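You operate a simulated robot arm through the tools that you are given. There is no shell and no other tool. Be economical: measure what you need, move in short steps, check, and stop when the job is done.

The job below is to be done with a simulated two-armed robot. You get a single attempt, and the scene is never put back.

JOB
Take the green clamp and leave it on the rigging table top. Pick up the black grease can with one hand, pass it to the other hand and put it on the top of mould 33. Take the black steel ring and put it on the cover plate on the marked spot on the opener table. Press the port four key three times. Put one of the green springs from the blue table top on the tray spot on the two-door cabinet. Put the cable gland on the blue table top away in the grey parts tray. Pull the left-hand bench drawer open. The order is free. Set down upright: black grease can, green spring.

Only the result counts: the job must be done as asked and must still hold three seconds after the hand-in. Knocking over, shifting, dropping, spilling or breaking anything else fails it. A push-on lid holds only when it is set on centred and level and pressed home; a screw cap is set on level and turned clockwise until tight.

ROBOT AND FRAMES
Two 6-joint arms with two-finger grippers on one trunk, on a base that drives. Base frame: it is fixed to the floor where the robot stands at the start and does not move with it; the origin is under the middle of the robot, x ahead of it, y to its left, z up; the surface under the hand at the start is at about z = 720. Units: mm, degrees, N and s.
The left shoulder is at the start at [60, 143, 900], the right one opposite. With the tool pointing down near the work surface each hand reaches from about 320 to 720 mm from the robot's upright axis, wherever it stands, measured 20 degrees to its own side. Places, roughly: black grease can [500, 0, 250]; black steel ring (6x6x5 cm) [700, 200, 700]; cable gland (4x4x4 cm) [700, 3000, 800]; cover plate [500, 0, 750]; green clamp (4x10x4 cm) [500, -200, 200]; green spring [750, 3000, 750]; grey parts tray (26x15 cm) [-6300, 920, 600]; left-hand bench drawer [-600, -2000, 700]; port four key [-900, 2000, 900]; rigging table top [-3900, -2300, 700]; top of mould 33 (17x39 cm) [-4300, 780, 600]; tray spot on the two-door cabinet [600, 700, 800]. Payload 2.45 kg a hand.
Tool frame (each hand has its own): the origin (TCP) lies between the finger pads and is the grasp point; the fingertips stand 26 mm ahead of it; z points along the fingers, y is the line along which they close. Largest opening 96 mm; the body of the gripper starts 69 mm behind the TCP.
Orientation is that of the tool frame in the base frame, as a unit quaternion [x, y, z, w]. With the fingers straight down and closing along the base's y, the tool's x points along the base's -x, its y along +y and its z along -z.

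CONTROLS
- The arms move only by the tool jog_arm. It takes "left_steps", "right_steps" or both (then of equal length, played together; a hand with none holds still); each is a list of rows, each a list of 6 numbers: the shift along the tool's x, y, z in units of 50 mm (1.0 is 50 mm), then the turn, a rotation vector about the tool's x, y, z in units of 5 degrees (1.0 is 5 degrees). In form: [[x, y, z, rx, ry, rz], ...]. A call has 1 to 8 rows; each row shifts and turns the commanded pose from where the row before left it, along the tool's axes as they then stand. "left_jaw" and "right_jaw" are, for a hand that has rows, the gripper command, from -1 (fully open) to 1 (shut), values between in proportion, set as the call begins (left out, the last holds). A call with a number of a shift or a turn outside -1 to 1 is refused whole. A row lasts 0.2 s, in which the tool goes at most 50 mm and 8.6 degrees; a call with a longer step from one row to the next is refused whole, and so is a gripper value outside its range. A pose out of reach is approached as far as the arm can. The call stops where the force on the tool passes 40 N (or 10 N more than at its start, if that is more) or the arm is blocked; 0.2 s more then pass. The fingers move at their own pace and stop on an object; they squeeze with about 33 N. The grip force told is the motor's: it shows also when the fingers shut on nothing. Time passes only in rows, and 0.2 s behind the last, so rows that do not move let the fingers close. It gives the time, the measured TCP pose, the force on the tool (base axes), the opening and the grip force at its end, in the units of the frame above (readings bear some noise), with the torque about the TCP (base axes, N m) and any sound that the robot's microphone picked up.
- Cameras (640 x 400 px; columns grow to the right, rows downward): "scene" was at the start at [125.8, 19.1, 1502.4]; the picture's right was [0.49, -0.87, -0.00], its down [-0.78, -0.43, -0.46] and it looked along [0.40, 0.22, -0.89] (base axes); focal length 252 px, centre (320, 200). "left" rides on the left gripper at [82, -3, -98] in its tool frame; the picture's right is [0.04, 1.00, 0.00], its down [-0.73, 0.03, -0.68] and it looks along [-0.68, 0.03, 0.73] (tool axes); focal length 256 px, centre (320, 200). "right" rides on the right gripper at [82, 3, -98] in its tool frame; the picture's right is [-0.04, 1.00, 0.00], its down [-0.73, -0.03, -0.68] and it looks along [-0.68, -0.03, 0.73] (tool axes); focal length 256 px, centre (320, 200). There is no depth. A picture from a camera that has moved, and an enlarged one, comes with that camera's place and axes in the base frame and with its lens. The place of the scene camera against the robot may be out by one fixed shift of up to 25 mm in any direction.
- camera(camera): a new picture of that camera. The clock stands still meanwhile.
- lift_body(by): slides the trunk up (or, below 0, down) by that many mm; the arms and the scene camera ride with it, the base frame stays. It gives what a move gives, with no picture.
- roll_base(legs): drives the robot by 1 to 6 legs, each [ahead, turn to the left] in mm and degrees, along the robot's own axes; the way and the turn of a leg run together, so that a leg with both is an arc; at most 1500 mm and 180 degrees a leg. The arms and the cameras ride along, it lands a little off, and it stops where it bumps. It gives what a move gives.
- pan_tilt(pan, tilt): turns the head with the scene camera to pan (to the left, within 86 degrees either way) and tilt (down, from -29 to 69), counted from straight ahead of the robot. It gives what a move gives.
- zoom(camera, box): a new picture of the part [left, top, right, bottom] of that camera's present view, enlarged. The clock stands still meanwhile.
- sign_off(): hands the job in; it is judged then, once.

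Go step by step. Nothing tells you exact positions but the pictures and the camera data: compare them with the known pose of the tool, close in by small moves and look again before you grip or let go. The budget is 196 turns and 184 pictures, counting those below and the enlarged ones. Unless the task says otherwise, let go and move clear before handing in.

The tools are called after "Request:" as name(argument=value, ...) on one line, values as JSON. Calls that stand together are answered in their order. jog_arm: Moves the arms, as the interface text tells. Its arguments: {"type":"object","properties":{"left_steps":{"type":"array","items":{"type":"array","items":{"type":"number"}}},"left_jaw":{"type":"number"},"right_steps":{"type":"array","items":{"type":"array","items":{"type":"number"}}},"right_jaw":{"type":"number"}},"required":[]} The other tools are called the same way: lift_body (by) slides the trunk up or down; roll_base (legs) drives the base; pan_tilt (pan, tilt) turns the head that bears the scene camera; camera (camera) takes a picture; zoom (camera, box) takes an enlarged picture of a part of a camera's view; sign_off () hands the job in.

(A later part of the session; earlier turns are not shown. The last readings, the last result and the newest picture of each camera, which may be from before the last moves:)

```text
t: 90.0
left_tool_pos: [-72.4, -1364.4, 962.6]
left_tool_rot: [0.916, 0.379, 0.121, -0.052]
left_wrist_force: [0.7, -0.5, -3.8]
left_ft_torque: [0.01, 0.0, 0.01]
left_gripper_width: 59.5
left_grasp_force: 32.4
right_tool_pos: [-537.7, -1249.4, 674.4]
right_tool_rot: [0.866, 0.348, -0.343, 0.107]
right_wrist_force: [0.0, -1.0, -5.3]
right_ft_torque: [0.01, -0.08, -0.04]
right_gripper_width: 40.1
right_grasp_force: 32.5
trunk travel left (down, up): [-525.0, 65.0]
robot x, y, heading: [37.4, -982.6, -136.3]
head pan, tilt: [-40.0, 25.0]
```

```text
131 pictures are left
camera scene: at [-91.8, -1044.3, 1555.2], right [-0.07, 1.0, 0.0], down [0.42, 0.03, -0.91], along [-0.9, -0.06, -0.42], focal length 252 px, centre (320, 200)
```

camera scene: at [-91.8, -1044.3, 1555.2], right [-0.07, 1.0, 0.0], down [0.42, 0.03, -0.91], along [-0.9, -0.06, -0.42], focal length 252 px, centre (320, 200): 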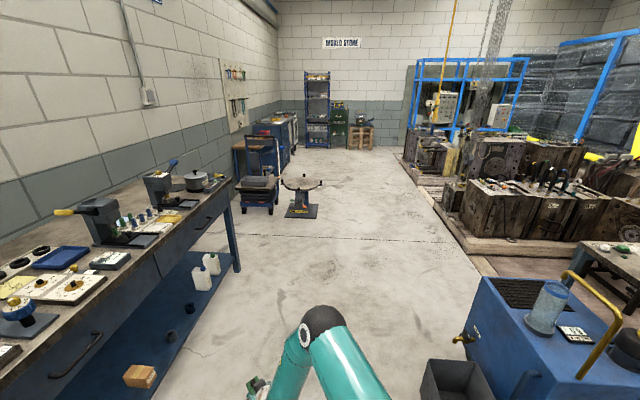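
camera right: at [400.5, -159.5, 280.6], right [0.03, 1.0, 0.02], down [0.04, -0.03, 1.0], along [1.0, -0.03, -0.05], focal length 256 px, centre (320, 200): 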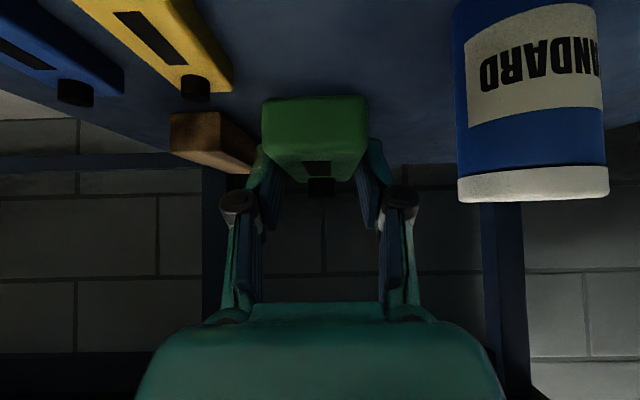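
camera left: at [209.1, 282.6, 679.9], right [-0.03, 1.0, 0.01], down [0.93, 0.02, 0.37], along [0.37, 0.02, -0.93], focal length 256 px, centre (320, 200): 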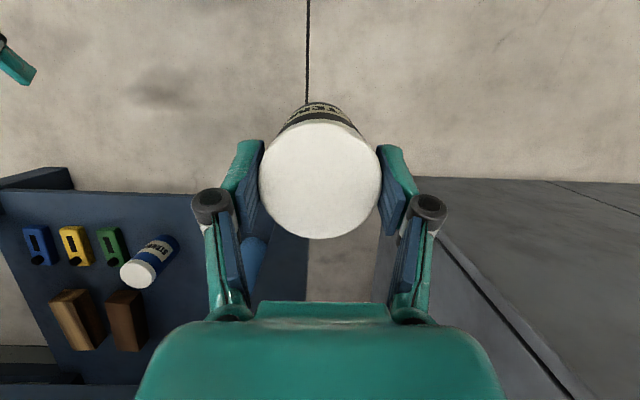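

The lane along y ≈ -1000 is free. I turn to face -x and drive down it.

Request:
roll_base(legs=[[0, -44], [1500, 0], [1500, 0]])

Request:
pan_tilt(pan=45, tilt=20)

Request:
camera(camera="scene")

Request:
pan_tilt(pan=-45, tilt=20)

Request:
camera(camera="scene")

```text
t: 106.9
left_tool_pos: [-3268.7, -1202.3, 964.1]
left_tool_rot: [0.991, 0.032, 0.131, -0.006]
left_wrist_force: [-0.2, 0.8, -2.6]
left_ft_torque: [0.01, -0.01, 0.01]
left_gripper_width: 59.8
left_grasp_force: 32.9
right_tool_pos: [-3544.6, -808.2, 674.1]
right_tool_rot: [0.933, 0.021, -0.359, -0.021]
right_wrist_force: [0.2, -0.4, -5.7]
right_ft_torque: [-0.01, -0.07, 0.0]
right_gripper_width: 39.9
right_grasp_force: 32.9
trunk travel left (down, up): [-525.0, 65.0]
robot x, y, heading: [-2935.5, -981.8, -177.5]
head pan, tilt: [-40.0, 25.0]
```

```text
t: 108.5
left_tool_pos: [-3269.4, -1201.8, 964.0]
left_tool_rot: [0.991, 0.032, 0.131, -0.006]
left_wrist_force: [0.4, -0.3, -2.6]
left_ft_torque: [-0.03, -0.03, -0.02]
left_gripper_width: 59.6
left_grasp_force: 33.5
right_tool_pos: [-3543.4, -808.0, 674.9]
right_tool_rot: [0.933, 0.021, -0.358, -0.021]
right_wrist_force: [-0.4, -0.6, -5.1]
right_ft_torque: [-0.03, -0.07, 0.02]
right_gripper_width: 39.4
right_grasp_force: 32.5
trunk travel left (down, up): [-525.0, 65.0]
robot x, y, heading: [-2940.7, -987.3, -177.3]
head pan, tilt: [45.0, 20.0]
```

```text
130 pictures are left
camera scene: at [-3053.3, -1068.8, 1563.3], right [-0.74, 0.68, 0.0], down [0.23, 0.25, -0.94], along [-0.63, -0.69, -0.34], focal length 252 px, centre (320, 200)
```

scene: 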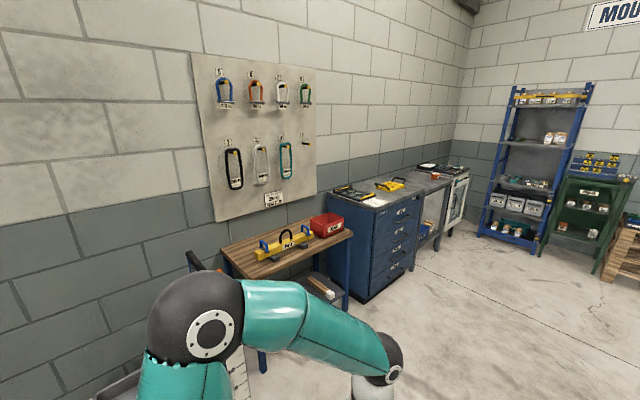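

```text
t: 110.1
left_tool_pos: [-3269.8, -1201.4, 962.2]
left_tool_rot: [0.991, 0.032, 0.131, -0.006]
left_wrist_force: [-0.4, 0.4, -3.5]
left_ft_torque: [-0.02, -0.01, 0.01]
left_gripper_width: 59.1
left_grasp_force: 33.8
right_tool_pos: [-3543.5, -807.2, 673.3]
right_tool_rot: [0.933, 0.02, -0.36, -0.021]
right_wrist_force: [-0.5, 0.6, -5.8]
right_ft_torque: [0.0, -0.06, -0.03]
right_gripper_width: 39.7
right_grasp_force: 32.8
trunk travel left (down, up): [-525.0, 65.0]
robot x, y, heading: [-2940.6, -984.0, -177.5]
head pan, tilt: [-45.0, 20.0]
```

```text
129 pictures are left
camera scene: at [-3059.2, -937.3, 1563.3], right [0.67, 0.74, 0.0], down [0.25, -0.23, -0.94], along [-0.69, 0.63, -0.34], focal length 252 px, centre (320, 200)
```

scene: 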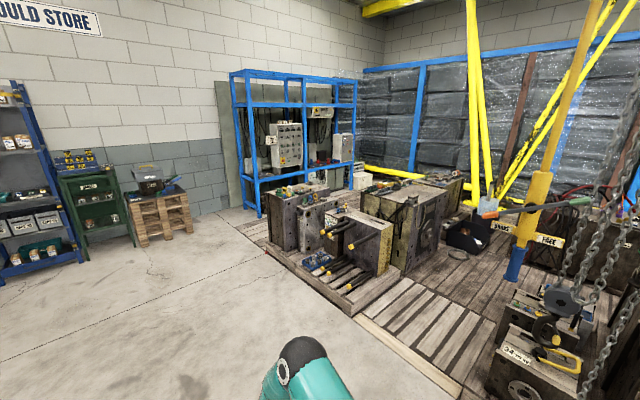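

The rigging table (wooden top with yellow lifting beam and red bin) is at about [-3850, -2275]. I drive level with it, turn to face it and raise the clamp.

Request:
roll_base(legs=[[860, 0], [0, 88]])

Request:
lift_body(by=60)

Request:
jog_arm(right_steps=[[-0.5, 0, -0.5, 0, 0, 0], [-0.5, 0, -0.5, 0, 0, 0], [-0.5, 0, -0.5, 0, 0, 0]])

Request:
pan_tilt(pan=0, tilt=35)

Request:
camera(camera="scene")

```text
t: 118.0
left_tool_pos: [-3737.0, -1415.6, 963.3]
left_tool_rot: [0.796, 0.591, 0.105, -0.081]
left_wrist_force: [0.7, 0.4, -3.4]
left_ft_torque: [0.05, 0.02, 0.01]
left_gripper_width: 59.5
left_grasp_force: 32.7
right_tool_pos: [-4201.9, -1531.5, 673.3]
right_tool_rot: [0.756, 0.549, -0.305, 0.185]
right_wrist_force: [1.1, 0.4, -4.9]
right_ft_torque: [0.13, 0.01, -0.03]
right_gripper_width: 39.8
right_grasp_force: 32.9
trunk travel left (down, up): [-525.0, 65.0]
robot x, y, heading: [-3879.8, -1007.9, -106.1]
head pan, tilt: [-45.0, 20.0]
stopped in leg 2: the robot was blocked; the commanded pose is now the measured one
```

```text
t: 119.0
left_tool_pos: [-3738.6, -1414.3, 1024.6]
left_tool_rot: [0.796, 0.591, 0.104, -0.08]
left_wrist_force: [0.0, 0.3, -3.4]
left_ft_torque: [0.0, -0.01, 0.01]
left_gripper_width: 59.5
left_grasp_force: 32.9
right_tool_pos: [-4204.0, -1531.9, 733.6]
right_tool_rot: [0.756, 0.548, -0.306, 0.186]
right_wrist_force: [0.3, -0.2, -5.8]
right_ft_torque: [0.06, -0.01, -0.04]
right_gripper_width: 39.5
right_grasp_force: 33.1
trunk travel left (down, up): [-585.0, 5.0]
robot x, y, heading: [-3875.9, -1005.7, -105.8]
head pan, tilt: [-45.0, 20.0]
```

```text
t: 119.8
left_tool_pos: [-3738.8, -1414.3, 1024.6]
left_tool_rot: [0.795, 0.592, 0.104, -0.08]
left_wrist_force: [-0.2, 0.2, -3.3]
left_ft_torque: [0.05, 0.01, -0.01]
left_gripper_width: 59.7
left_grasp_force: 32.6
right_tool_pos: [-4202.7, -1536.7, 840.8]
right_tool_rot: [0.756, 0.549, -0.305, 0.187]
right_wrist_force: [0.0, -0.1, -3.9]
right_ft_torque: [0.06, -0.02, 0.04]
right_gripper_width: 39.6
right_grasp_force: 32.9
trunk travel left (down, up): [-585.0, 5.0]
robot x, y, heading: [-3876.8, -1010.3, -106.1]
head pan, tilt: [-45.0, 20.0]
```

```text
t: 120.9
left_tool_pos: [-3739.6, -1414.8, 1025.7]
left_tool_rot: [0.796, 0.592, 0.104, -0.08]
left_wrist_force: [1.3, 0.6, -2.4]
left_ft_torque: [0.04, 0.0, 0.01]
left_gripper_width: 59.4
left_grasp_force: 33.4
right_tool_pos: [-4202.7, -1537.6, 839.9]
right_tool_rot: [0.756, 0.549, -0.305, 0.186]
right_wrist_force: [0.7, 0.5, -6.0]
right_ft_torque: [0.06, -0.03, 0.03]
right_gripper_width: 40.0
right_grasp_force: 33.5
trunk travel left (down, up): [-585.0, 5.0]
robot x, y, heading: [-3879.6, -1009.3, -105.9]
head pan, tilt: [0.0, 35.0]
```

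```text
128 pictures are left
camera scene: at [-3909.1, -1164.0, 1599.5], right [-0.96, 0.28, 0.0], down [0.16, 0.55, -0.82], along [-0.23, -0.79, -0.57], focal length 252 px, centre (320, 200)
```

scene: 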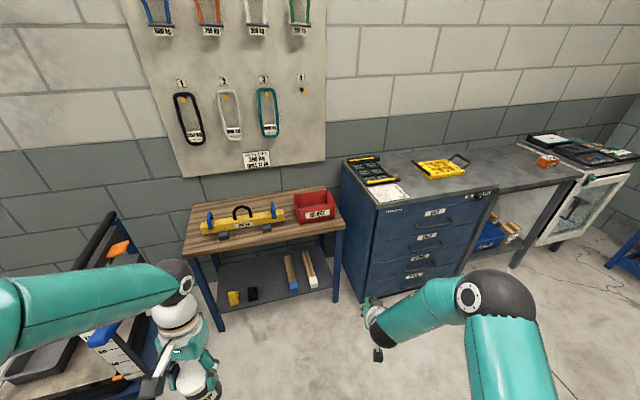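

The turn stopped at -106°; a trolley is on my left, perhaps touching the left arm. I look there.

Request:
pan_tilt(pan=65, tilt=45)

Request:
camera(camera="scene")

Request:
pan_tilt(pan=-86, tilt=55)

Request:
camera(camera="scene")

```text
t: 122.3
left_tool_pos: [-3738.2, -1414.2, 1024.6]
left_tool_rot: [0.796, 0.591, 0.104, -0.08]
left_wrist_force: [0.5, -0.1, -3.0]
left_ft_torque: [0.04, 0.0, 0.0]
left_gripper_width: 59.4
left_grasp_force: 33.1
right_tool_pos: [-4202.1, -1536.9, 840.4]
right_tool_rot: [0.755, 0.549, -0.306, 0.187]
right_wrist_force: [0.6, -0.1, -6.4]
right_ft_torque: [0.09, -0.03, -0.04]
right_gripper_width: 39.7
right_grasp_force: 32.5
trunk travel left (down, up): [-585.0, 5.0]
robot x, y, heading: [-3878.5, -1009.6, -106.0]
head pan, tilt: [65.0, 45.0]
```

```text
127 pictures are left
camera scene: at [-3823.4, -1132.6, 1584.7], right [-0.66, -0.76, 0.0], down [-0.53, 0.46, -0.71], along [0.53, -0.46, -0.71], focal length 252 px, centre (320, 200)
```

scene: 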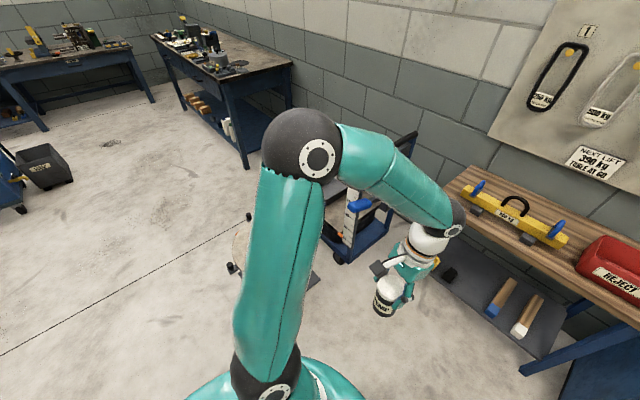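

```text
t: 124.6
left_tool_pos: [-3738.7, -1414.5, 1024.3]
left_tool_rot: [0.796, 0.591, 0.104, -0.079]
left_wrist_force: [0.3, 0.2, -2.7]
left_ft_torque: [0.05, -0.04, 0.0]
left_gripper_width: 59.2
left_grasp_force: 33.1
right_tool_pos: [-4203.2, -1538.9, 841.0]
right_tool_rot: [0.755, 0.548, -0.306, 0.187]
right_wrist_force: [-0.7, -0.1, -5.0]
right_ft_torque: [0.08, -0.01, -0.02]
right_gripper_width: 39.8
right_grasp_force: 32.9
trunk travel left (down, up): [-585.0, 5.0]
robot x, y, heading: [-3879.5, -1005.3, -105.9]
head pan, tilt: [-85.9, 55.0]
```

```text
126 pictures are left
camera scene: at [-3955.4, -1064.5, 1571.3], right [0.21, 0.98, 0.0], down [0.8, -0.17, -0.57], along [-0.56, 0.12, -0.82], focal length 252 px, centre (320, 200)
```

scene: 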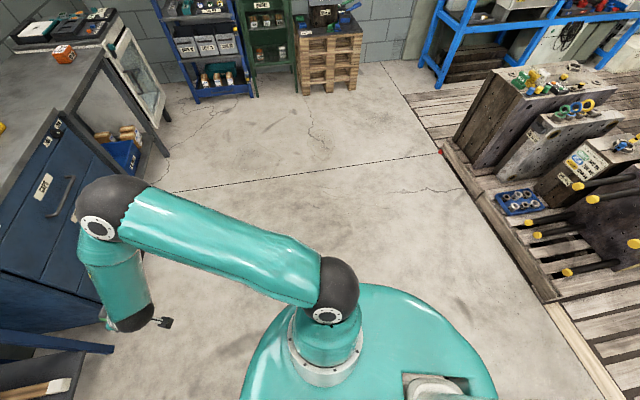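

I see no clear obstacle to either side. I try a few more degrees gently.

Request:
roll_base(legs=[[60, 0], [0, 12]])

```text
t: 126.4
left_tool_pos: [-3672.8, -1434.6, 1023.8]
left_tool_rot: [0.731, 0.67, 0.096, -0.09]
left_wrist_force: [-0.7, -0.2, -3.8]
left_ft_torque: [0.01, 0.06, -0.01]
left_gripper_width: 59.7
left_grasp_force: 32.7
right_tool_pos: [-4102.0, -1652.3, 842.1]
right_tool_rot: [0.694, 0.624, -0.285, 0.218]
right_wrist_force: [-0.7, 0.5, -6.1]
right_ft_torque: [0.1, 0.0, 0.02]
right_gripper_width: 39.8
right_grasp_force: 32.9
trunk travel left (down, up): [-585.0, 5.0]
robot x, y, heading: [-3903.3, -1068.2, -93.8]
head pan, tilt: [-85.9, 55.0]
```

The turn now worked. I drive 400 mm toward the table and look closely for a free place.

Request:
roll_base(legs=[[400, 4]])

Request:
pan_tilt(pan=0, tilt=50)

Request:
camera(camera="scene")

Request:
camera(camera="right")

```text
t: 129.0
left_tool_pos: [-3661.3, -1816.7, 1025.0]
left_tool_rot: [0.706, 0.696, 0.092, -0.093]
left_wrist_force: [0.8, 0.2, -3.5]
left_ft_torque: [0.02, 0.02, -0.01]
left_gripper_width: 59.6
left_grasp_force: 33.0
right_tool_pos: [-4071.8, -2063.4, 840.2]
right_tool_rot: [0.672, 0.648, -0.277, 0.227]
right_wrist_force: [1.2, -0.4, -5.4]
right_ft_torque: [0.09, -0.02, -0.01]
right_gripper_width: 39.6
right_grasp_force: 32.8
trunk travel left (down, up): [-585.0, 5.0]
robot x, y, heading: [-3918.7, -1465.1, -89.8]
head pan, tilt: [-85.9, 55.0]
```

```text
t: 130.6
left_tool_pos: [-3660.0, -1817.7, 1025.5]
left_tool_rot: [0.705, 0.697, 0.092, -0.093]
left_wrist_force: [0.6, -0.3, -3.2]
left_ft_torque: [0.01, -0.02, -0.01]
left_gripper_width: 59.5
left_grasp_force: 32.8
right_tool_pos: [-4072.1, -2064.6, 841.6]
right_tool_rot: [0.672, 0.648, -0.277, 0.228]
right_wrist_force: [0.5, 0.3, -6.3]
right_ft_torque: [0.09, -0.02, -0.01]
right_gripper_width: 39.8
right_grasp_force: 33.1
trunk travel left (down, up): [-585.0, 5.0]
robot x, y, heading: [-3917.1, -1462.4, -89.6]
head pan, tilt: [0.0, 50.0]
```

```text
125 pictures are left
camera scene: at [-3907.0, -1615.2, 1577.7], right [-1.0, 0.0, 0.0], down [0.0, 0.77, -0.64], along [0.0, -0.64, -0.77], focal length 252 px, centre (320, 200)
```

scene: 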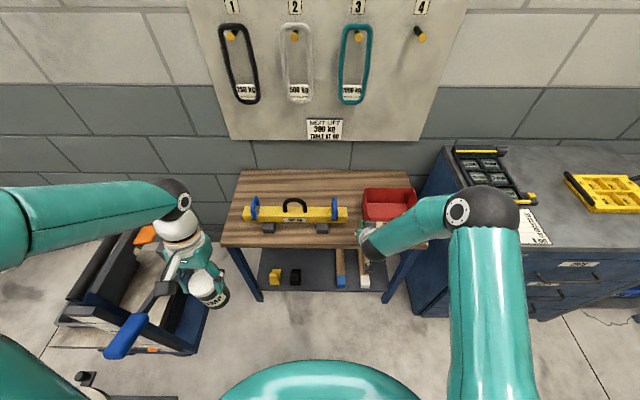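

```text
124 pictures are left
camera right: at [-4058.8, -1938.4, 859.1], right [1.0, -0.08, -0.03], down [0.02, -0.09, 1.0], along [-0.09, -0.99, -0.09], focal length 256 px, centre (320, 200)
```

right: 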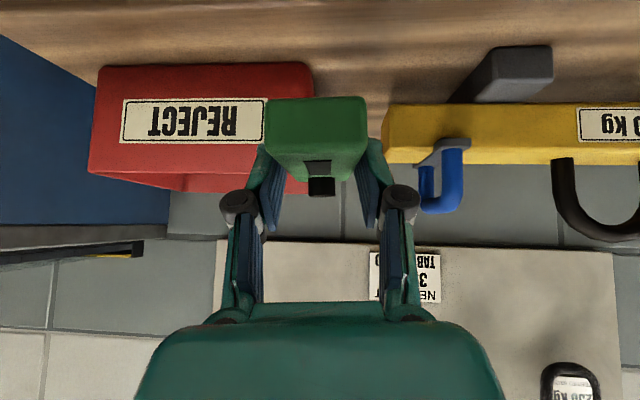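

There's free room on the front strip before the red bin (about 120 mm deep). I'll turn the hand 90° left so the clamp lies along the edge, keeping height for now.

Request:
jog_arm(right_steps=[[0, 0, 0, -0.707, 0, -0.707], [0, 0, 0, -0.707, 0, -0.707], [0, 0, 0, -0.707, 0, -0.707], [0, 0, 0, -0.707, 0, -0.707], [0, 0, 0, -0.707, 0, -0.707], [0, 0, 0, -0.707, 0, -0.707], [0, 0, 0, -0.707, 0, -0.707], [0, 0, 0, -0.707, 0, -0.707]])

Request:
jog_arm(right_steps=[[0, 0, 0, -0.707, 0, -0.707], [0, 0, 0, -0.707, 0, -0.707], [0, 0, 0, -0.707, 0, -0.707], [0, 0, 0, -0.707, 0, -0.707], [0, 0, 0, -0.707, 0, -0.707], [0, 0, 0, -0.707, 0, -0.707], [0, 0, 0, -0.707, 0, -0.707], [0, 0, 0, -0.707, 0, -0.707]])

Request:
camera(camera="right")

Request:
camera(camera="scene")

```text
t: 132.4
left_tool_pos: [-3659.9, -1816.4, 1026.0]
left_tool_rot: [0.705, 0.697, 0.093, -0.094]
left_wrist_force: [-0.1, -0.3, -2.8]
left_ft_torque: [0.04, -0.01, 0.04]
left_gripper_width: 59.5
left_grasp_force: 33.1
right_tool_pos: [-4015.0, -2103.3, 888.9]
right_tool_rot: [0.463, 0.825, -0.175, 0.274]
right_wrist_force: [0.0, 0.3, -5.5]
right_ft_torque: [0.05, 0.05, 0.01]
right_gripper_width: 39.9
right_grasp_force: 33.4
right hand out of reach, approached as far as the arm can: row 4, 5, 6, 7, 8
trunk travel left (down, up): [-585.0, 5.0]
robot x, y, heading: [-3918.3, -1465.9, -90.0]
head pan, tilt: [0.0, 50.0]
```

```text
t: 134.2
left_tool_pos: [-3661.1, -1816.4, 1025.9]
left_tool_rot: [0.705, 0.697, 0.093, -0.093]
left_wrist_force: [-0.5, -0.6, -2.9]
left_ft_torque: [-0.01, 0.03, 0.01]
left_gripper_width: 59.4
left_grasp_force: 33.5
right_tool_pos: [-4015.1, -2103.8, 888.2]
right_tool_rot: [0.209, 0.922, -0.051, 0.322]
right_wrist_force: [0.7, 1.1, -4.8]
right_ft_torque: [0.02, 0.05, 0.02]
right_gripper_width: 39.8
right_grasp_force: 33.5
right hand out of reach, approached as far as the arm can: row 1
trunk travel left (down, up): [-585.0, 5.0]
robot x, y, heading: [-3918.0, -1463.5, -89.8]
head pan, tilt: [0.0, 50.0]
```

```text
123 pictures are left
camera right: at [-4126.2, -2050.2, 914.2], right [0.44, 0.89, 0.07], down [0.12, -0.13, 0.98], along [0.89, -0.43, -0.16], focal length 256 px, centre (320, 200)
```

right: 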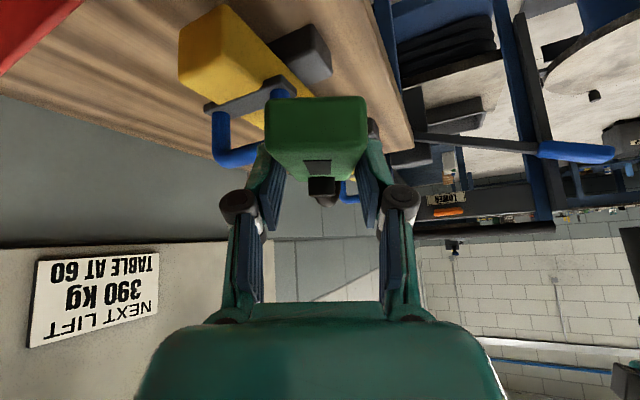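

```text
122 pictures are left
camera scene: at [-3906.9, -1615.7, 1577.7], right [-1.0, 0.0, 0.0], down [0.0, 0.77, -0.64], along [0.0, -0.64, -0.77], focal length 252 px, centre (320, 200)
```

scene: 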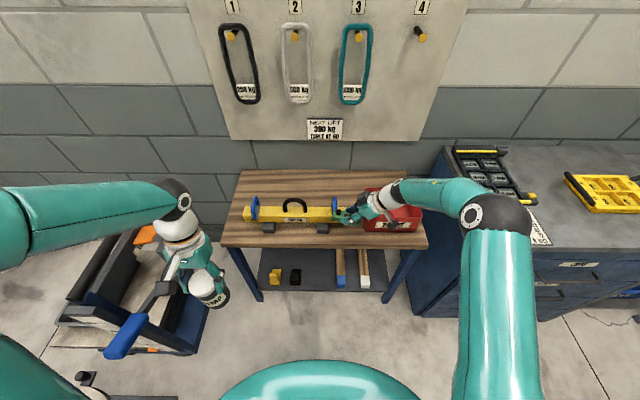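

The hand is now turned about 64°. I level it, pull it back and to the right in front of the bin, before moving the base closer.

Request:
jog_arm(right_steps=[[0.69, 0.094, -0.53, 0, 0, 0], [0.69, 0.094, -0.53, 0, 0, 0], [0.69, 0.094, -0.53, 0, 0, 0], [0.69, 0.094, -0.53, 0, 0, 0], [0, 0, 0, 0.36, -0.7, -0.28], [0, 0, 0, 0, -0.6, 0]])

```text
t: 135.6
left_tool_pos: [-3659.3, -1815.8, 1025.7]
left_tool_rot: [0.705, 0.697, 0.092, -0.094]
left_wrist_force: [-0.6, -0.6, -3.9]
left_ft_torque: [0.03, 0.0, 0.03]
left_gripper_width: 59.6
left_grasp_force: 33.3
right_tool_pos: [-4165.0, -2013.4, 887.0]
right_tool_rot: [0.199, 0.904, -0.082, 0.37]
right_wrist_force: [-0.2, -0.1, -5.3]
right_ft_torque: [0.02, 0.1, 0.02]
right_gripper_width: 39.9
right_grasp_force: 33.1
trunk travel left (down, up): [-585.0, 5.0]
robot x, y, heading: [-3917.5, -1461.5, -89.9]
head pan, tilt: [0.0, 50.0]
```

Level and well placed. I drive 130 mm closer.

Request:
roll_base(legs=[[130, 0]])

Request:
camera(camera="right")

Request:
camera(camera="scene")

```text
t: 136.8
left_tool_pos: [-3658.5, -1948.0, 1024.7]
left_tool_rot: [0.704, 0.698, 0.092, -0.094]
left_wrist_force: [-0.5, -0.4, -3.0]
left_ft_torque: [0.06, 0.01, 0.03]
left_gripper_width: 59.6
left_grasp_force: 33.5
right_tool_pos: [-4163.4, -2145.3, 885.1]
right_tool_rot: [0.199, 0.904, -0.08, 0.369]
right_wrist_force: [0.0, -0.5, -5.6]
right_ft_torque: [0.05, 0.08, 0.02]
right_gripper_width: 40.0
right_grasp_force: 32.8
trunk travel left (down, up): [-585.0, 5.0]
robot x, y, heading: [-3917.9, -1592.2, -89.7]
head pan, tilt: [0.0, 50.0]
```

```text
121 pictures are left
camera right: at [-4275.9, -2088.6, 898.3], right [0.44, 0.9, 0.03], down [0.03, -0.05, 1.0], along [0.9, -0.44, -0.05], focal length 256 px, centre (320, 200)
```

right: 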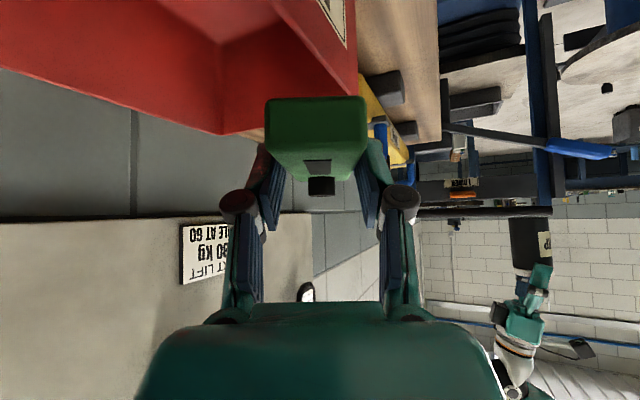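

```text
120 pictures are left
camera scene: at [-3906.4, -1747.5, 1577.5], right [-1.0, -0.01, 0.0], down [0.0, 0.77, -0.64], along [0.0, -0.64, -0.77], focal length 252 px, centre (320, 200)
```

scene: 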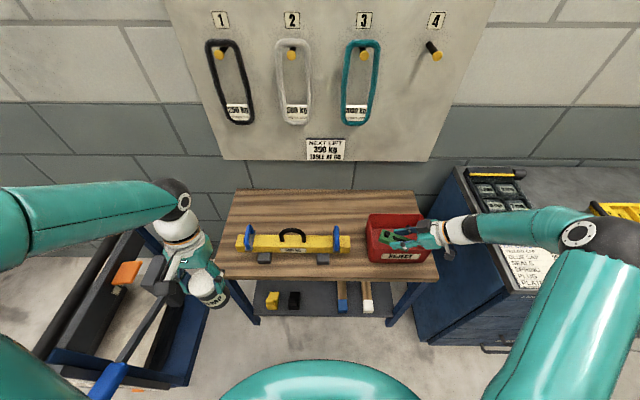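

The strip before the bin is only about 65 mm deep, too tight; there's ample room behind the beam. I raise the hand and set it to a 45° yaw to place the clamp there.

Request:
jog_arm(right_steps=[[-0.456, 0, -0.464, 0, 0, 0], [-0.456, 0, -0.464, 0, 0, 0], [0, 0, 0, 0.7, 0, 0.714], [0, 0, 0, 0.7, 0, 0.714], [0, 0, 0, 0.7, 0, 0.714], [0, 0, 0, 0.7, 0, 0.714]])

Request:
jog_arm(right_steps=[[-0.447, 0.631, 0.447, 0, 0, 0], [-0.447, 0.631, 0.447, 0, 0, 0], [-0.447, 0.631, 0.447, 0, 0, 0], [-0.447, 0.631, 0.447, 0, 0, 0], [-0.447, 0.631, 0.447, 0, 0, 0], [-0.447, 0.631, 0.447, 0, 0, 0], [-0.447, 0.631, 0.447, 0, 0, 0]])

Request:
camera(camera="scene")

```text
t: 138.2
left_tool_pos: [-3658.4, -1944.5, 1026.4]
left_tool_rot: [0.704, 0.698, 0.092, -0.094]
left_wrist_force: [0.6, 1.0, -2.7]
left_ft_torque: [0.03, 0.02, -0.01]
left_gripper_width: 59.2
left_grasp_force: 32.9
right_tool_pos: [-4163.7, -2142.9, 952.8]
right_tool_rot: [0.353, 0.856, -0.144, 0.35]
right_wrist_force: [0.2, 0.5, -4.7]
right_ft_torque: [0.09, 0.1, -0.03]
right_gripper_width: 39.6
right_grasp_force: 32.9
trunk travel left (down, up): [-585.0, 5.0]
robot x, y, heading: [-3917.3, -1595.2, -89.4]
head pan, tilt: [0.0, 50.0]
```

```text
t: 139.8
left_tool_pos: [-3657.6, -1944.4, 1024.9]
left_tool_rot: [0.706, 0.696, 0.092, -0.094]
left_wrist_force: [0.2, -1.1, -3.3]
left_ft_torque: [0.03, -0.01, -0.02]
left_gripper_width: 59.6
left_grasp_force: 33.4
right_tool_pos: [-3845.3, -2140.7, 952.3]
right_tool_rot: [0.352, 0.856, -0.144, 0.35]
right_wrist_force: [1.1, 0.0, -5.5]
right_ft_torque: [0.01, 0.09, -0.02]
right_gripper_width: 40.0
right_grasp_force: 32.7
trunk travel left (down, up): [-585.0, 5.0]
robot x, y, heading: [-3913.0, -1589.5, -89.7]
head pan, tilt: [0.0, 50.0]
```

```text
119 pictures are left
camera scene: at [-3904.7, -1744.4, 1577.8], right [-1.0, -0.01, 0.0], down [0.0, 0.77, -0.64], along [0.0, -0.64, -0.77], focal length 252 px, centre (320, 200)
```

scene: 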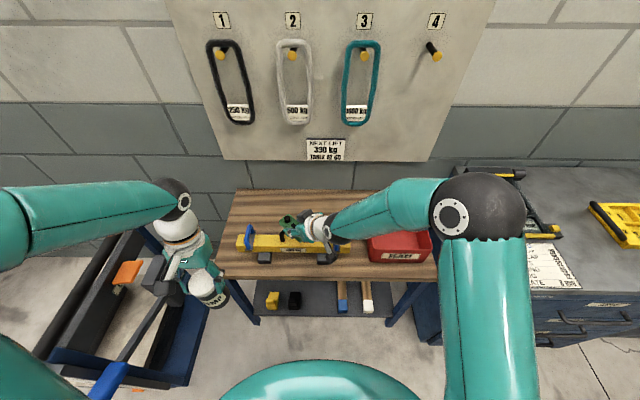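

Request:
roll_base(legs=[[130, 0]])

Request:
jog_arm(right_steps=[[-0.354, -0.5, 0.354, 0, 0, 0], [-0.354, -0.5, 0.354, 0, 0, 0], [-0.354, -0.5, 0.354, 0, 0, 0], [-0.354, -0.5, 0.354, 0, 0, 0]])

Request:
camera(camera="right")

Request:
camera(camera="scene")

```text
t: 141.2
left_tool_pos: [-3658.3, -2080.3, 1025.3]
left_tool_rot: [0.704, 0.698, 0.091, -0.095]
left_wrist_force: [-0.6, -0.4, -3.8]
left_ft_torque: [0.04, 0.02, -0.01]
left_gripper_width: 59.4
left_grasp_force: 32.8
right_tool_pos: [-3847.3, -2276.2, 951.6]
right_tool_rot: [0.354, 0.856, -0.143, 0.349]
right_wrist_force: [-0.3, -0.9, -6.1]
right_ft_torque: [0.12, 0.03, 0.0]
right_gripper_width: 39.5
right_grasp_force: 33.2
trunk travel left (down, up): [-585.0, 5.0]
robot x, y, heading: [-3916.7, -1725.8, -89.8]
head pan, tilt: [0.0, 50.0]
```

```text
t: 142.2
left_tool_pos: [-3657.6, -2078.0, 1025.8]
left_tool_rot: [0.704, 0.698, 0.092, -0.095]
left_wrist_force: [0.0, 0.0, -2.9]
left_ft_torque: [0.03, -0.02, -0.02]
left_gripper_width: 59.8
left_grasp_force: 33.2
right_tool_pos: [-3833.4, -2405.4, 959.7]
right_tool_rot: [0.439, 0.805, -0.099, 0.386]
right_wrist_force: [-2.7, 1.1, -8.5]
right_ft_torque: [-0.01, 0.03, 0.13]
right_gripper_width: 39.8
right_grasp_force: 33.1
right hand out of reach, approached as far as the arm can: row 2, 3
trunk travel left (down, up): [-585.0, 5.0]
robot x, y, heading: [-3916.7, -1723.7, -89.9]
head pan, tilt: [0.0, 50.0]
```

```text
118 pictures are left
camera right: at [-3909.6, -2302.7, 969.1], right [0.79, 0.57, 0.21], down [-0.16, -0.14, 0.98], along [0.59, -0.81, -0.03], focal length 256 px, centre (320, 200)
```

right: 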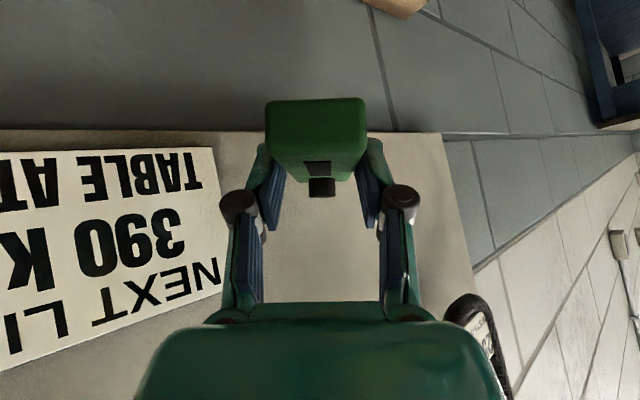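

```text
117 pictures are left
camera scene: at [-3905.0, -1879.0, 1577.5], right [-1.0, -0.01, 0.0], down [0.0, 0.77, -0.64], along [0.0, -0.64, -0.77], focal length 252 px, centre (320, 200)
```

scene: 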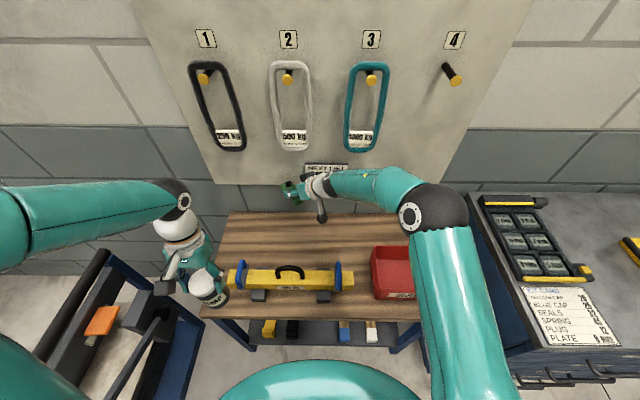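

The arm is at its limit there and the hand twisted. I pull back 60 mm and check the pose.

Request:
jog_arm(right_steps=[[0.3, 0.42, -0.3, 0, 0, 0], [0.3, 0.42, -0.3, 0, 0, 0], [0, 0, 0, 0, 0, 0]])

```text
t: 142.9
left_tool_pos: [-3659.0, -2077.6, 1026.1]
left_tool_rot: [0.704, 0.698, 0.092, -0.094]
left_wrist_force: [-0.9, 0.5, -3.5]
left_ft_torque: [0.01, 0.0, 0.01]
left_gripper_width: 59.6
left_grasp_force: 33.2
right_tool_pos: [-3846.1, -2348.8, 954.4]
right_tool_rot: [0.353, 0.856, -0.143, 0.35]
right_wrist_force: [-0.4, 0.6, -5.2]
right_ft_torque: [0.1, 0.11, -0.02]
right_gripper_width: 39.4
right_grasp_force: 33.4
right hand out of reach, approached as far as the arm can: row 2
trunk travel left (down, up): [-585.0, 5.0]
robot x, y, heading: [-3912.1, -1725.5, -89.7]
head pan, tilt: [0.0, 50.0]
```

Restored. I yaw left 20° more and start down behind the beam.

Request:
jog_arm(right_steps=[[0, 0, 0, -0.7, 0, -0.714], [0, 0, 0, -0.7, 0, -0.714], [0, 0, 0, -0.7, 0, -0.714], [0, 0, 0, -0.7, 0, -0.714], [0.5, 0, 0.5, 0, 0, 0], [0.5, 0, 0.5, 0, 0, 0]])

Request:
camera(camera="right")

Request:
camera(camera="scene")

```text
t: 144.3
left_tool_pos: [-3657.6, -2078.3, 1024.6]
left_tool_rot: [0.705, 0.697, 0.092, -0.094]
left_wrist_force: [-0.6, 0.8, -2.8]
left_ft_torque: [0.02, 0.01, -0.01]
left_gripper_width: 59.6
left_grasp_force: 32.8
right_tool_pos: [-3844.6, -2349.1, 883.9]
right_tool_rot: [0.199, 0.904, -0.08, 0.37]
right_wrist_force: [0.8, -0.9, -6.2]
right_ft_torque: [0.04, 0.07, -0.02]
right_gripper_width: 39.7
right_grasp_force: 33.0
trunk travel left (down, up): [-585.0, 5.0]
robot x, y, heading: [-3915.4, -1728.2, -89.9]
head pan, tilt: [0.0, 50.0]
```

```text
116 pictures are left
camera right: at [-3956.2, -2292.3, 895.4], right [0.44, 0.9, 0.03], down [0.03, -0.05, 1.0], along [0.9, -0.44, -0.05], focal length 256 px, centre (320, 200)
```

right: 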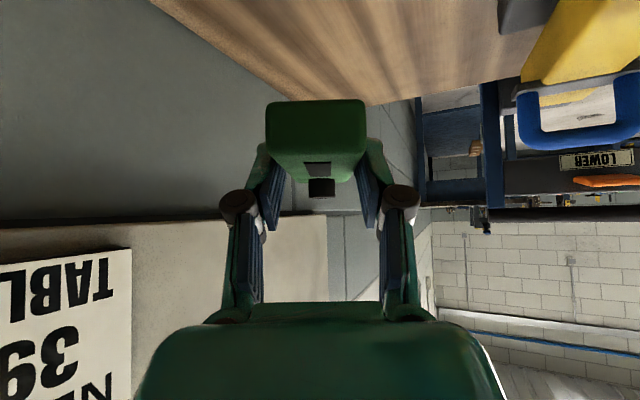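

```text
115 pictures are left
camera scene: at [-3905.3, -1878.0, 1577.7], right [-1.0, -0.01, 0.0], down [0.0, 0.77, -0.64], along [0.0, -0.64, -0.77], focal length 252 px, centre (320, 200)
```

scene: 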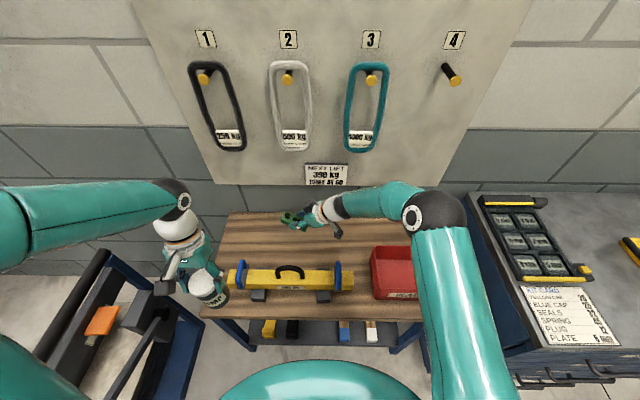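

Clear behind the beam. I shift 25 mm farther back and lower most of the way.

Request:
jog_arm(right_steps=[[-0.15, -0.45, 0.15, 0, 0, 0], [0.47, 0, 0.478, 0, 0, 0], [0.47, 0, 0.478, 0, 0, 0], [0.47, 0, 0.478, 0, 0, 0], [0.35, 0, 0.355, 0, 0, 0]])

Request:
camera(camera="right")

Request:
zoom(camera="scene", box=[200, 170, 440, 320])

```text
t: 145.6
left_tool_pos: [-3658.0, -2078.5, 1025.5]
left_tool_rot: [0.704, 0.697, 0.094, -0.094]
left_wrist_force: [0.0, -0.2, -3.9]
left_ft_torque: [-0.03, -0.01, 0.01]
left_gripper_width: 59.3
left_grasp_force: 32.9
right_tool_pos: [-3843.2, -2373.5, 756.9]
right_tool_rot: [0.198, 0.904, -0.08, 0.371]
right_wrist_force: [-0.1, 0.1, -4.6]
right_ft_torque: [0.06, 0.07, 0.07]
right_gripper_width: 39.7
right_grasp_force: 33.2
trunk travel left (down, up): [-585.0, 5.0]
robot x, y, heading: [-3916.9, -1726.4, -89.7]
head pan, tilt: [0.0, 50.0]
```

```text
114 pictures are left
camera right: at [-3955.7, -2318.1, 768.7], right [0.45, 0.9, 0.03], down [0.03, -0.05, 1.0], along [0.9, -0.44, -0.05], focal length 256 px, centre (320, 200)
```

right: 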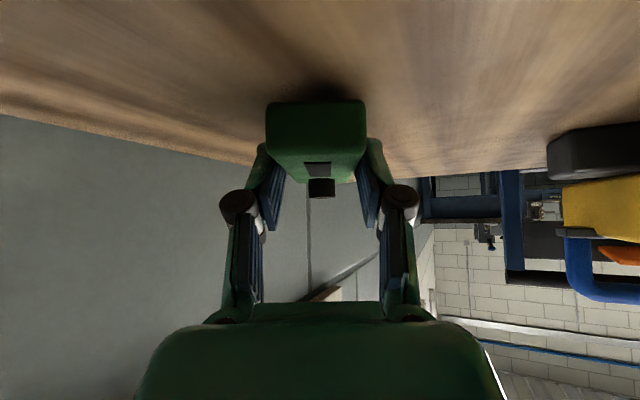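

```text
2.67 times, centred on (320, 245) of scene
camera zoom: at [-3905.3, -1877.7, 1577.7], right [-1.0, -0.01, 0.0], down [0.0, 0.77, -0.64], along [0.0, -0.64, -0.77], focal length 672 px, centre (320, 80)
```

zoom: 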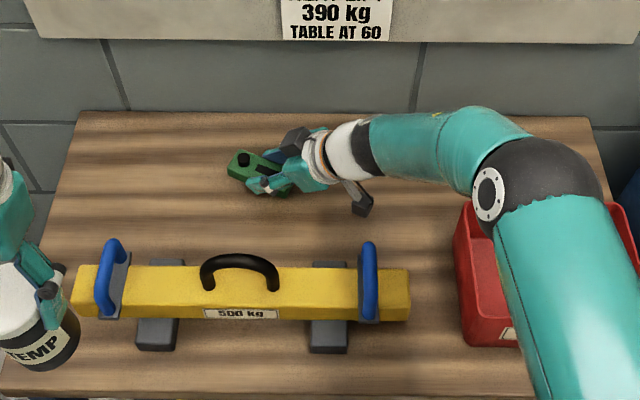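

Plenty of room. I lower in small steps to contact.

Request:
jog_arm(right_steps=[[0.15, 0, 0.15, 0, 0, 0], [0.07, 0, 0.07, 0, 0, 0], [0.05, 0, 0.05, 0, 0, 0], [0.04, 0, 0.04, 0, 0, 0]])

```text
t: 146.5
left_tool_pos: [-3659.6, -2076.4, 1027.7]
left_tool_rot: [0.705, 0.697, 0.092, -0.094]
left_wrist_force: [0.4, 0.1, -2.8]
left_ft_torque: [0.02, 0.02, 0.0]
left_gripper_width: 59.5
left_grasp_force: 32.9
right_tool_pos: [-3842.7, -2373.8, 746.6]
right_tool_rot: [0.198, 0.901, -0.086, 0.376]
right_wrist_force: [-1.8, 7.6, 15.6]
right_ft_torque: [0.66, -0.14, 0.29]
right_gripper_width: 39.7
right_grasp_force: 33.2
trunk travel left (down, up): [-585.0, 5.0]
robot x, y, heading: [-3917.9, -1727.9, -89.6]
head pan, tilt: [0.0, 50.0]
stopped in row 4 (right hand): the force on the tool passed its limit at 43 N (the readings are from after the stop); the commanded pose is now the measured one
```

Contact made (table about 714). I open and withdraw back and up.

Request:
jog_arm(right_steps=[[0, 0, 0, 0, 0, 0], [0, 0, 0, 0, 0, 0], [0, 0, -0.3, 0, 0, 0], [0, 0, -0.5, 0, 0, 0], [-0.5, 0, -0.5, 0, 0, 0], [-0.6, 0, -0.6, 0, 0, 0], [-0.6, 0, -0.6, 0, 0, 0]], right_jaw=-0.5)

Request:
zoom(camera="scene", box=[200, 170, 440, 320])

```text
t: 148.1
left_tool_pos: [-3658.1, -2076.4, 1026.3]
left_tool_rot: [0.704, 0.698, 0.092, -0.093]
left_wrist_force: [-0.6, 0.2, -2.6]
left_ft_torque: [0.01, 0.0, -0.02]
left_gripper_width: 59.5
left_grasp_force: 33.3
right_tool_pos: [-3868.1, -2360.3, 892.5]
right_tool_rot: [0.197, 0.903, -0.084, 0.374]
right_wrist_force: [-0.1, 0.0, 0.4]
right_ft_torque: [-0.01, 0.01, -0.01]
right_gripper_width: 71.8
right_grasp_force: 0.1
trunk travel left (down, up): [-585.0, 5.0]
robot x, y, heading: [-3915.1, -1725.1, -89.8]
head pan, tilt: [0.0, 50.0]
```

```text
2.67 times, centred on (320, 245) of scene
camera zoom: at [-3905.2, -1875.9, 1577.8], right [-1.0, -0.01, 0.0], down [0.0, 0.77, -0.64], along [0.0, -0.64, -0.77], focal length 672 px, centre (320, 80)
```

zoom: 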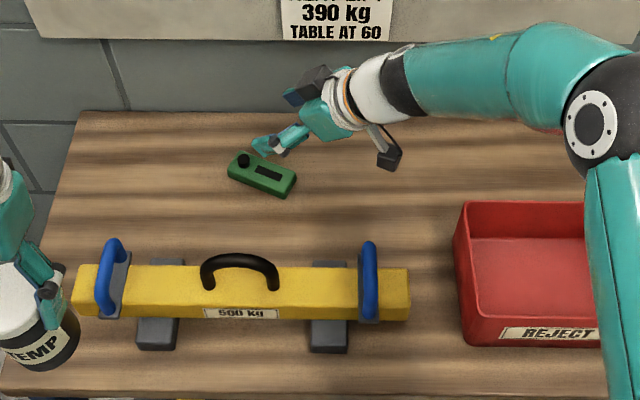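

The clamp lies on the rigging table. I raise the right hand, back away and turn toward the moulds.

Request:
jog_arm(right_steps=[[-0.6, 0, -0.6, 0, 0, 0], [-0.6, 0, -0.6, 0, 0, 0]])

Request:
roll_base(legs=[[-550, 0]])

Request:
roll_base(legs=[[0, -90], [0, -90]])

Request:
pan_tilt(pan=10, tilt=25)

Request:
camera(camera="scene")

```text
t: 148.7
left_tool_pos: [-3658.5, -2076.6, 1026.0]
left_tool_rot: [0.705, 0.697, 0.092, -0.093]
left_wrist_force: [-0.1, -0.7, -3.4]
left_ft_torque: [-0.02, 0.02, 0.0]
left_gripper_width: 59.5
left_grasp_force: 32.6
right_tool_pos: [-3865.7, -2359.8, 976.9]
right_tool_rot: [0.198, 0.902, -0.084, 0.373]
right_wrist_force: [-0.2, 0.5, -0.8]
right_ft_torque: [0.01, 0.02, 0.02]
right_gripper_width: 71.8
right_grasp_force: 0.0
trunk travel left (down, up): [-585.0, 5.0]
robot x, y, heading: [-3916.2, -1726.3, -89.6]
head pan, tilt: [0.0, 50.0]
```

```text
t: 151.8
left_tool_pos: [-3661.1, -1542.5, 1027.6]
left_tool_rot: [0.704, 0.698, 0.092, -0.094]
left_wrist_force: [0.2, 0.2, -2.5]
left_ft_torque: [-0.02, -0.01, 0.04]
left_gripper_width: 59.7
left_grasp_force: 33.4
right_tool_pos: [-3868.2, -1825.1, 976.3]
right_tool_rot: [0.197, 0.902, -0.085, 0.374]
right_wrist_force: [0.0, 0.9, 0.0]
right_ft_torque: [-0.04, -0.04, -0.02]
right_gripper_width: 72.0
right_grasp_force: 0.1
trunk travel left (down, up): [-585.0, 5.0]
robot x, y, heading: [-3916.1, -1188.8, -89.7]
head pan, tilt: [0.0, 50.0]
```

```text
t: 155.6
left_tool_pos: [-4189.3, -1538.3, 1028.2]
left_tool_rot: [0.982, 0.136, 0.13, -0.018]
left_wrist_force: [-0.1, 1.7, -3.2]
left_ft_torque: [-0.09, -0.06, -0.03]
left_gripper_width: 59.6
left_grasp_force: 33.3
right_tool_pos: [-4518.9, -1418.9, 977.6]
right_tool_rot: [0.699, 0.603, -0.292, 0.25]
right_wrist_force: [-0.5, 0.4, -0.3]
right_ft_torque: [-0.08, 0.0, 0.01]
right_gripper_width: 72.1
right_grasp_force: 0.0
trunk travel left (down, up): [-585.0, 5.0]
robot x, y, heading: [-3905.4, -1250.1, -165.6]
head pan, tilt: [0.0, 50.0]
stopped in leg 1: the robot was blocked; the commanded pose is now the measured one
```

```text
t: 156.4
left_tool_pos: [-4188.3, -1540.9, 1028.5]
left_tool_rot: [0.982, 0.136, 0.129, -0.02]
left_wrist_force: [0.0, 0.5, -3.3]
left_ft_torque: [0.0, -0.02, 0.0]
left_gripper_width: 59.3
left_grasp_force: 33.1
right_tool_pos: [-4516.8, -1421.4, 976.9]
right_tool_rot: [0.699, 0.603, -0.293, 0.248]
right_wrist_force: [0.7, 0.5, -0.6]
right_ft_torque: [0.01, 0.0, 0.02]
right_gripper_width: 72.2
right_grasp_force: 0.0
trunk travel left (down, up): [-585.0, 5.0]
robot x, y, heading: [-3902.8, -1251.8, -165.4]
head pan, tilt: [10.0, 25.0]
```

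```text
111 pictures are left
camera scene: at [-4037.6, -1315.4, 1615.2], right [-0.42, 0.91, 0.0], down [0.39, 0.18, -0.91], along [-0.82, -0.38, -0.42], focal length 252 px, centre (320, 200)
```

scene: 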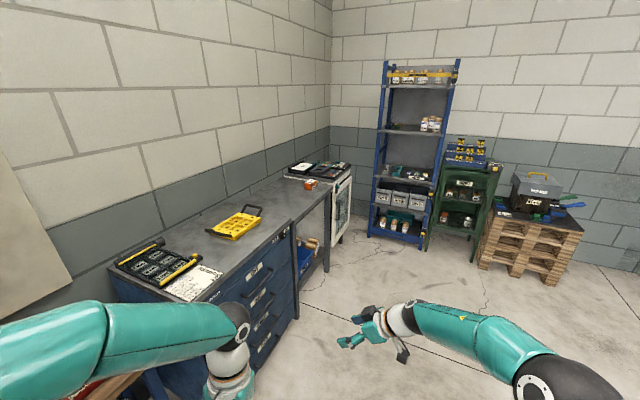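

Turns of nearly 90° in one leg always seem to stall around 75°, with nothing in the way. I continue with smaller legs.

Request:
roll_base(legs=[[0, -40], [0, -40], [0, -25]])

Request:
camera(camera="scene")

```text
t: 160.8
left_tool_pos: [-4253.4, -1036.0, 1029.0]
left_tool_rot: [0.856, -0.5, 0.114, 0.066]
left_wrist_force: [0.7, 0.8, -2.1]
left_ft_torque: [-0.07, 0.03, 0.02]
left_gripper_width: 59.4
left_grasp_force: 32.7
right_tool_pos: [-4215.9, -688.4, 978.6]
right_tool_rot: [0.922, 0.041, -0.385, 0.014]
right_wrist_force: [1.9, 0.5, 0.6]
right_ft_torque: [-0.07, 0.09, 0.02]
right_gripper_width: 71.9
right_grasp_force: 0.1
trunk travel left (down, up): [-585.0, 5.0]
robot x, y, heading: [-3959.2, -1271.2, 115.9]
head pan, tilt: [10.0, 25.0]
stopped in leg 2: the robot was blocked; the commanded pose is now the measured one
```

```text
110 pictures are left
camera scene: at [-4027.1, -1156.2, 1615.2], right [0.81, 0.59, 0.0], down [0.25, -0.34, -0.91], along [-0.53, 0.73, -0.42], focal length 252 px, centre (320, 200)
```

scene: 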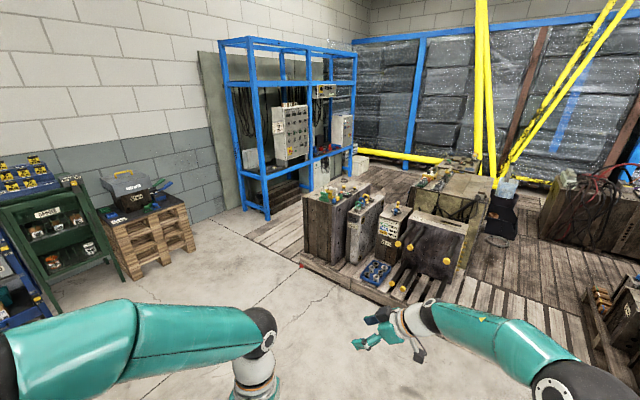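

Now I face the moulds. I zoom for the number 33.

Request:
zoom(camera="scene", box=[290, 150, 510, 310])

```text
2.50 times, centred on (400, 230) of scene
camera zoom: at [-4027.1, -1156.2, 1615.2], right [0.81, 0.59, 0.0], down [0.25, -0.34, -0.91], along [-0.53, 0.73, -0.42], focal length 630 px, centre (120, 125)
```

zoom: 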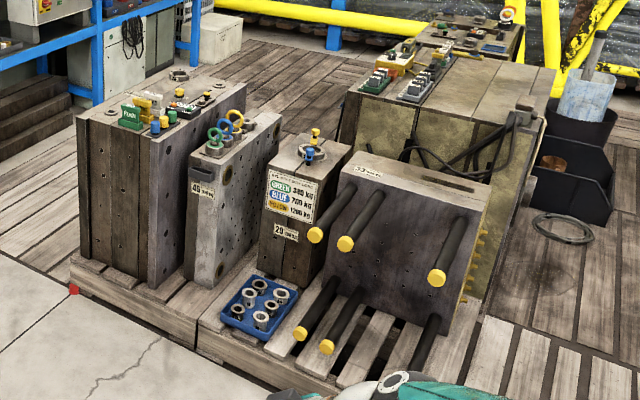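

Mould 33 (the one with the yellow-capped pins) has its top near [-4300, 800, 600]. I drive toward it to see how near the base can get.

Request:
roll_base(legs=[[0, -18], [950, 0], [0, -8]])

Request:
pan_tilt(pan=12, tilt=45)

Request:
camera(camera="scene")

```text
t: 167.6
left_tool_pos: [-4251.9, -1.1, 1028.0]
left_tool_rot: [0.72, -0.681, 0.097, 0.091]
left_wrist_force: [0.0, -0.1, -2.5]
left_ft_torque: [-0.03, -0.02, -0.02]
left_gripper_width: 59.6
left_grasp_force: 32.6
right_tool_pos: [-4064.3, 296.1, 980.2]
right_tool_rot: [0.908, -0.167, -0.376, -0.073]
right_wrist_force: [0.6, 0.0, 0.3]
right_ft_torque: [0.02, 0.0, -0.02]
right_gripper_width: 71.9
right_grasp_force: 0.0
trunk travel left (down, up): [-585.0, 5.0]
robot x, y, heading: [-4100.0, -347.2, 89.6]
head pan, tilt: [10.0, 25.0]
```

```text
t: 168.4
left_tool_pos: [-4253.1, -0.0, 1028.3]
left_tool_rot: [0.721, -0.681, 0.096, 0.089]
left_wrist_force: [-0.5, 0.6, -2.7]
left_ft_torque: [-0.03, -0.02, 0.0]
left_gripper_width: 59.6
left_grasp_force: 32.9
right_tool_pos: [-4064.9, 295.4, 979.0]
right_tool_rot: [0.908, -0.167, -0.376, -0.073]
right_wrist_force: [-0.4, -0.4, -0.1]
right_ft_torque: [0.0, 0.02, -0.03]
right_gripper_width: 72.0
right_grasp_force: 0.0
trunk travel left (down, up): [-585.0, 5.0]
robot x, y, heading: [-4097.3, -343.9, 89.8]
head pan, tilt: [12.0, 45.0]
```

```text
108 pictures are left
camera scene: at [-4106.0, -216.3, 1584.8], right [0.98, 0.2, 0.0], down [0.15, -0.69, -0.71], along [-0.14, 0.69, -0.71], focal length 252 px, centre (320, 200)
```

scene: 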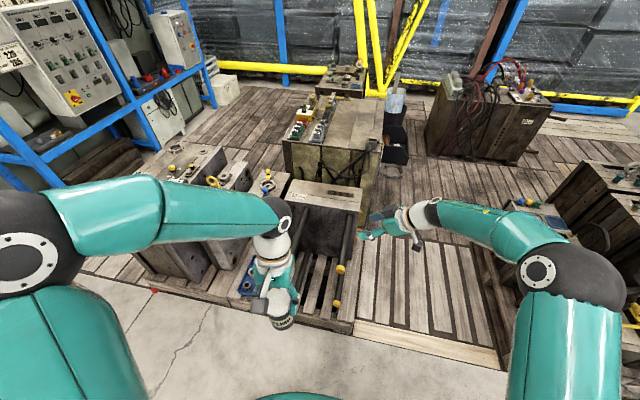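

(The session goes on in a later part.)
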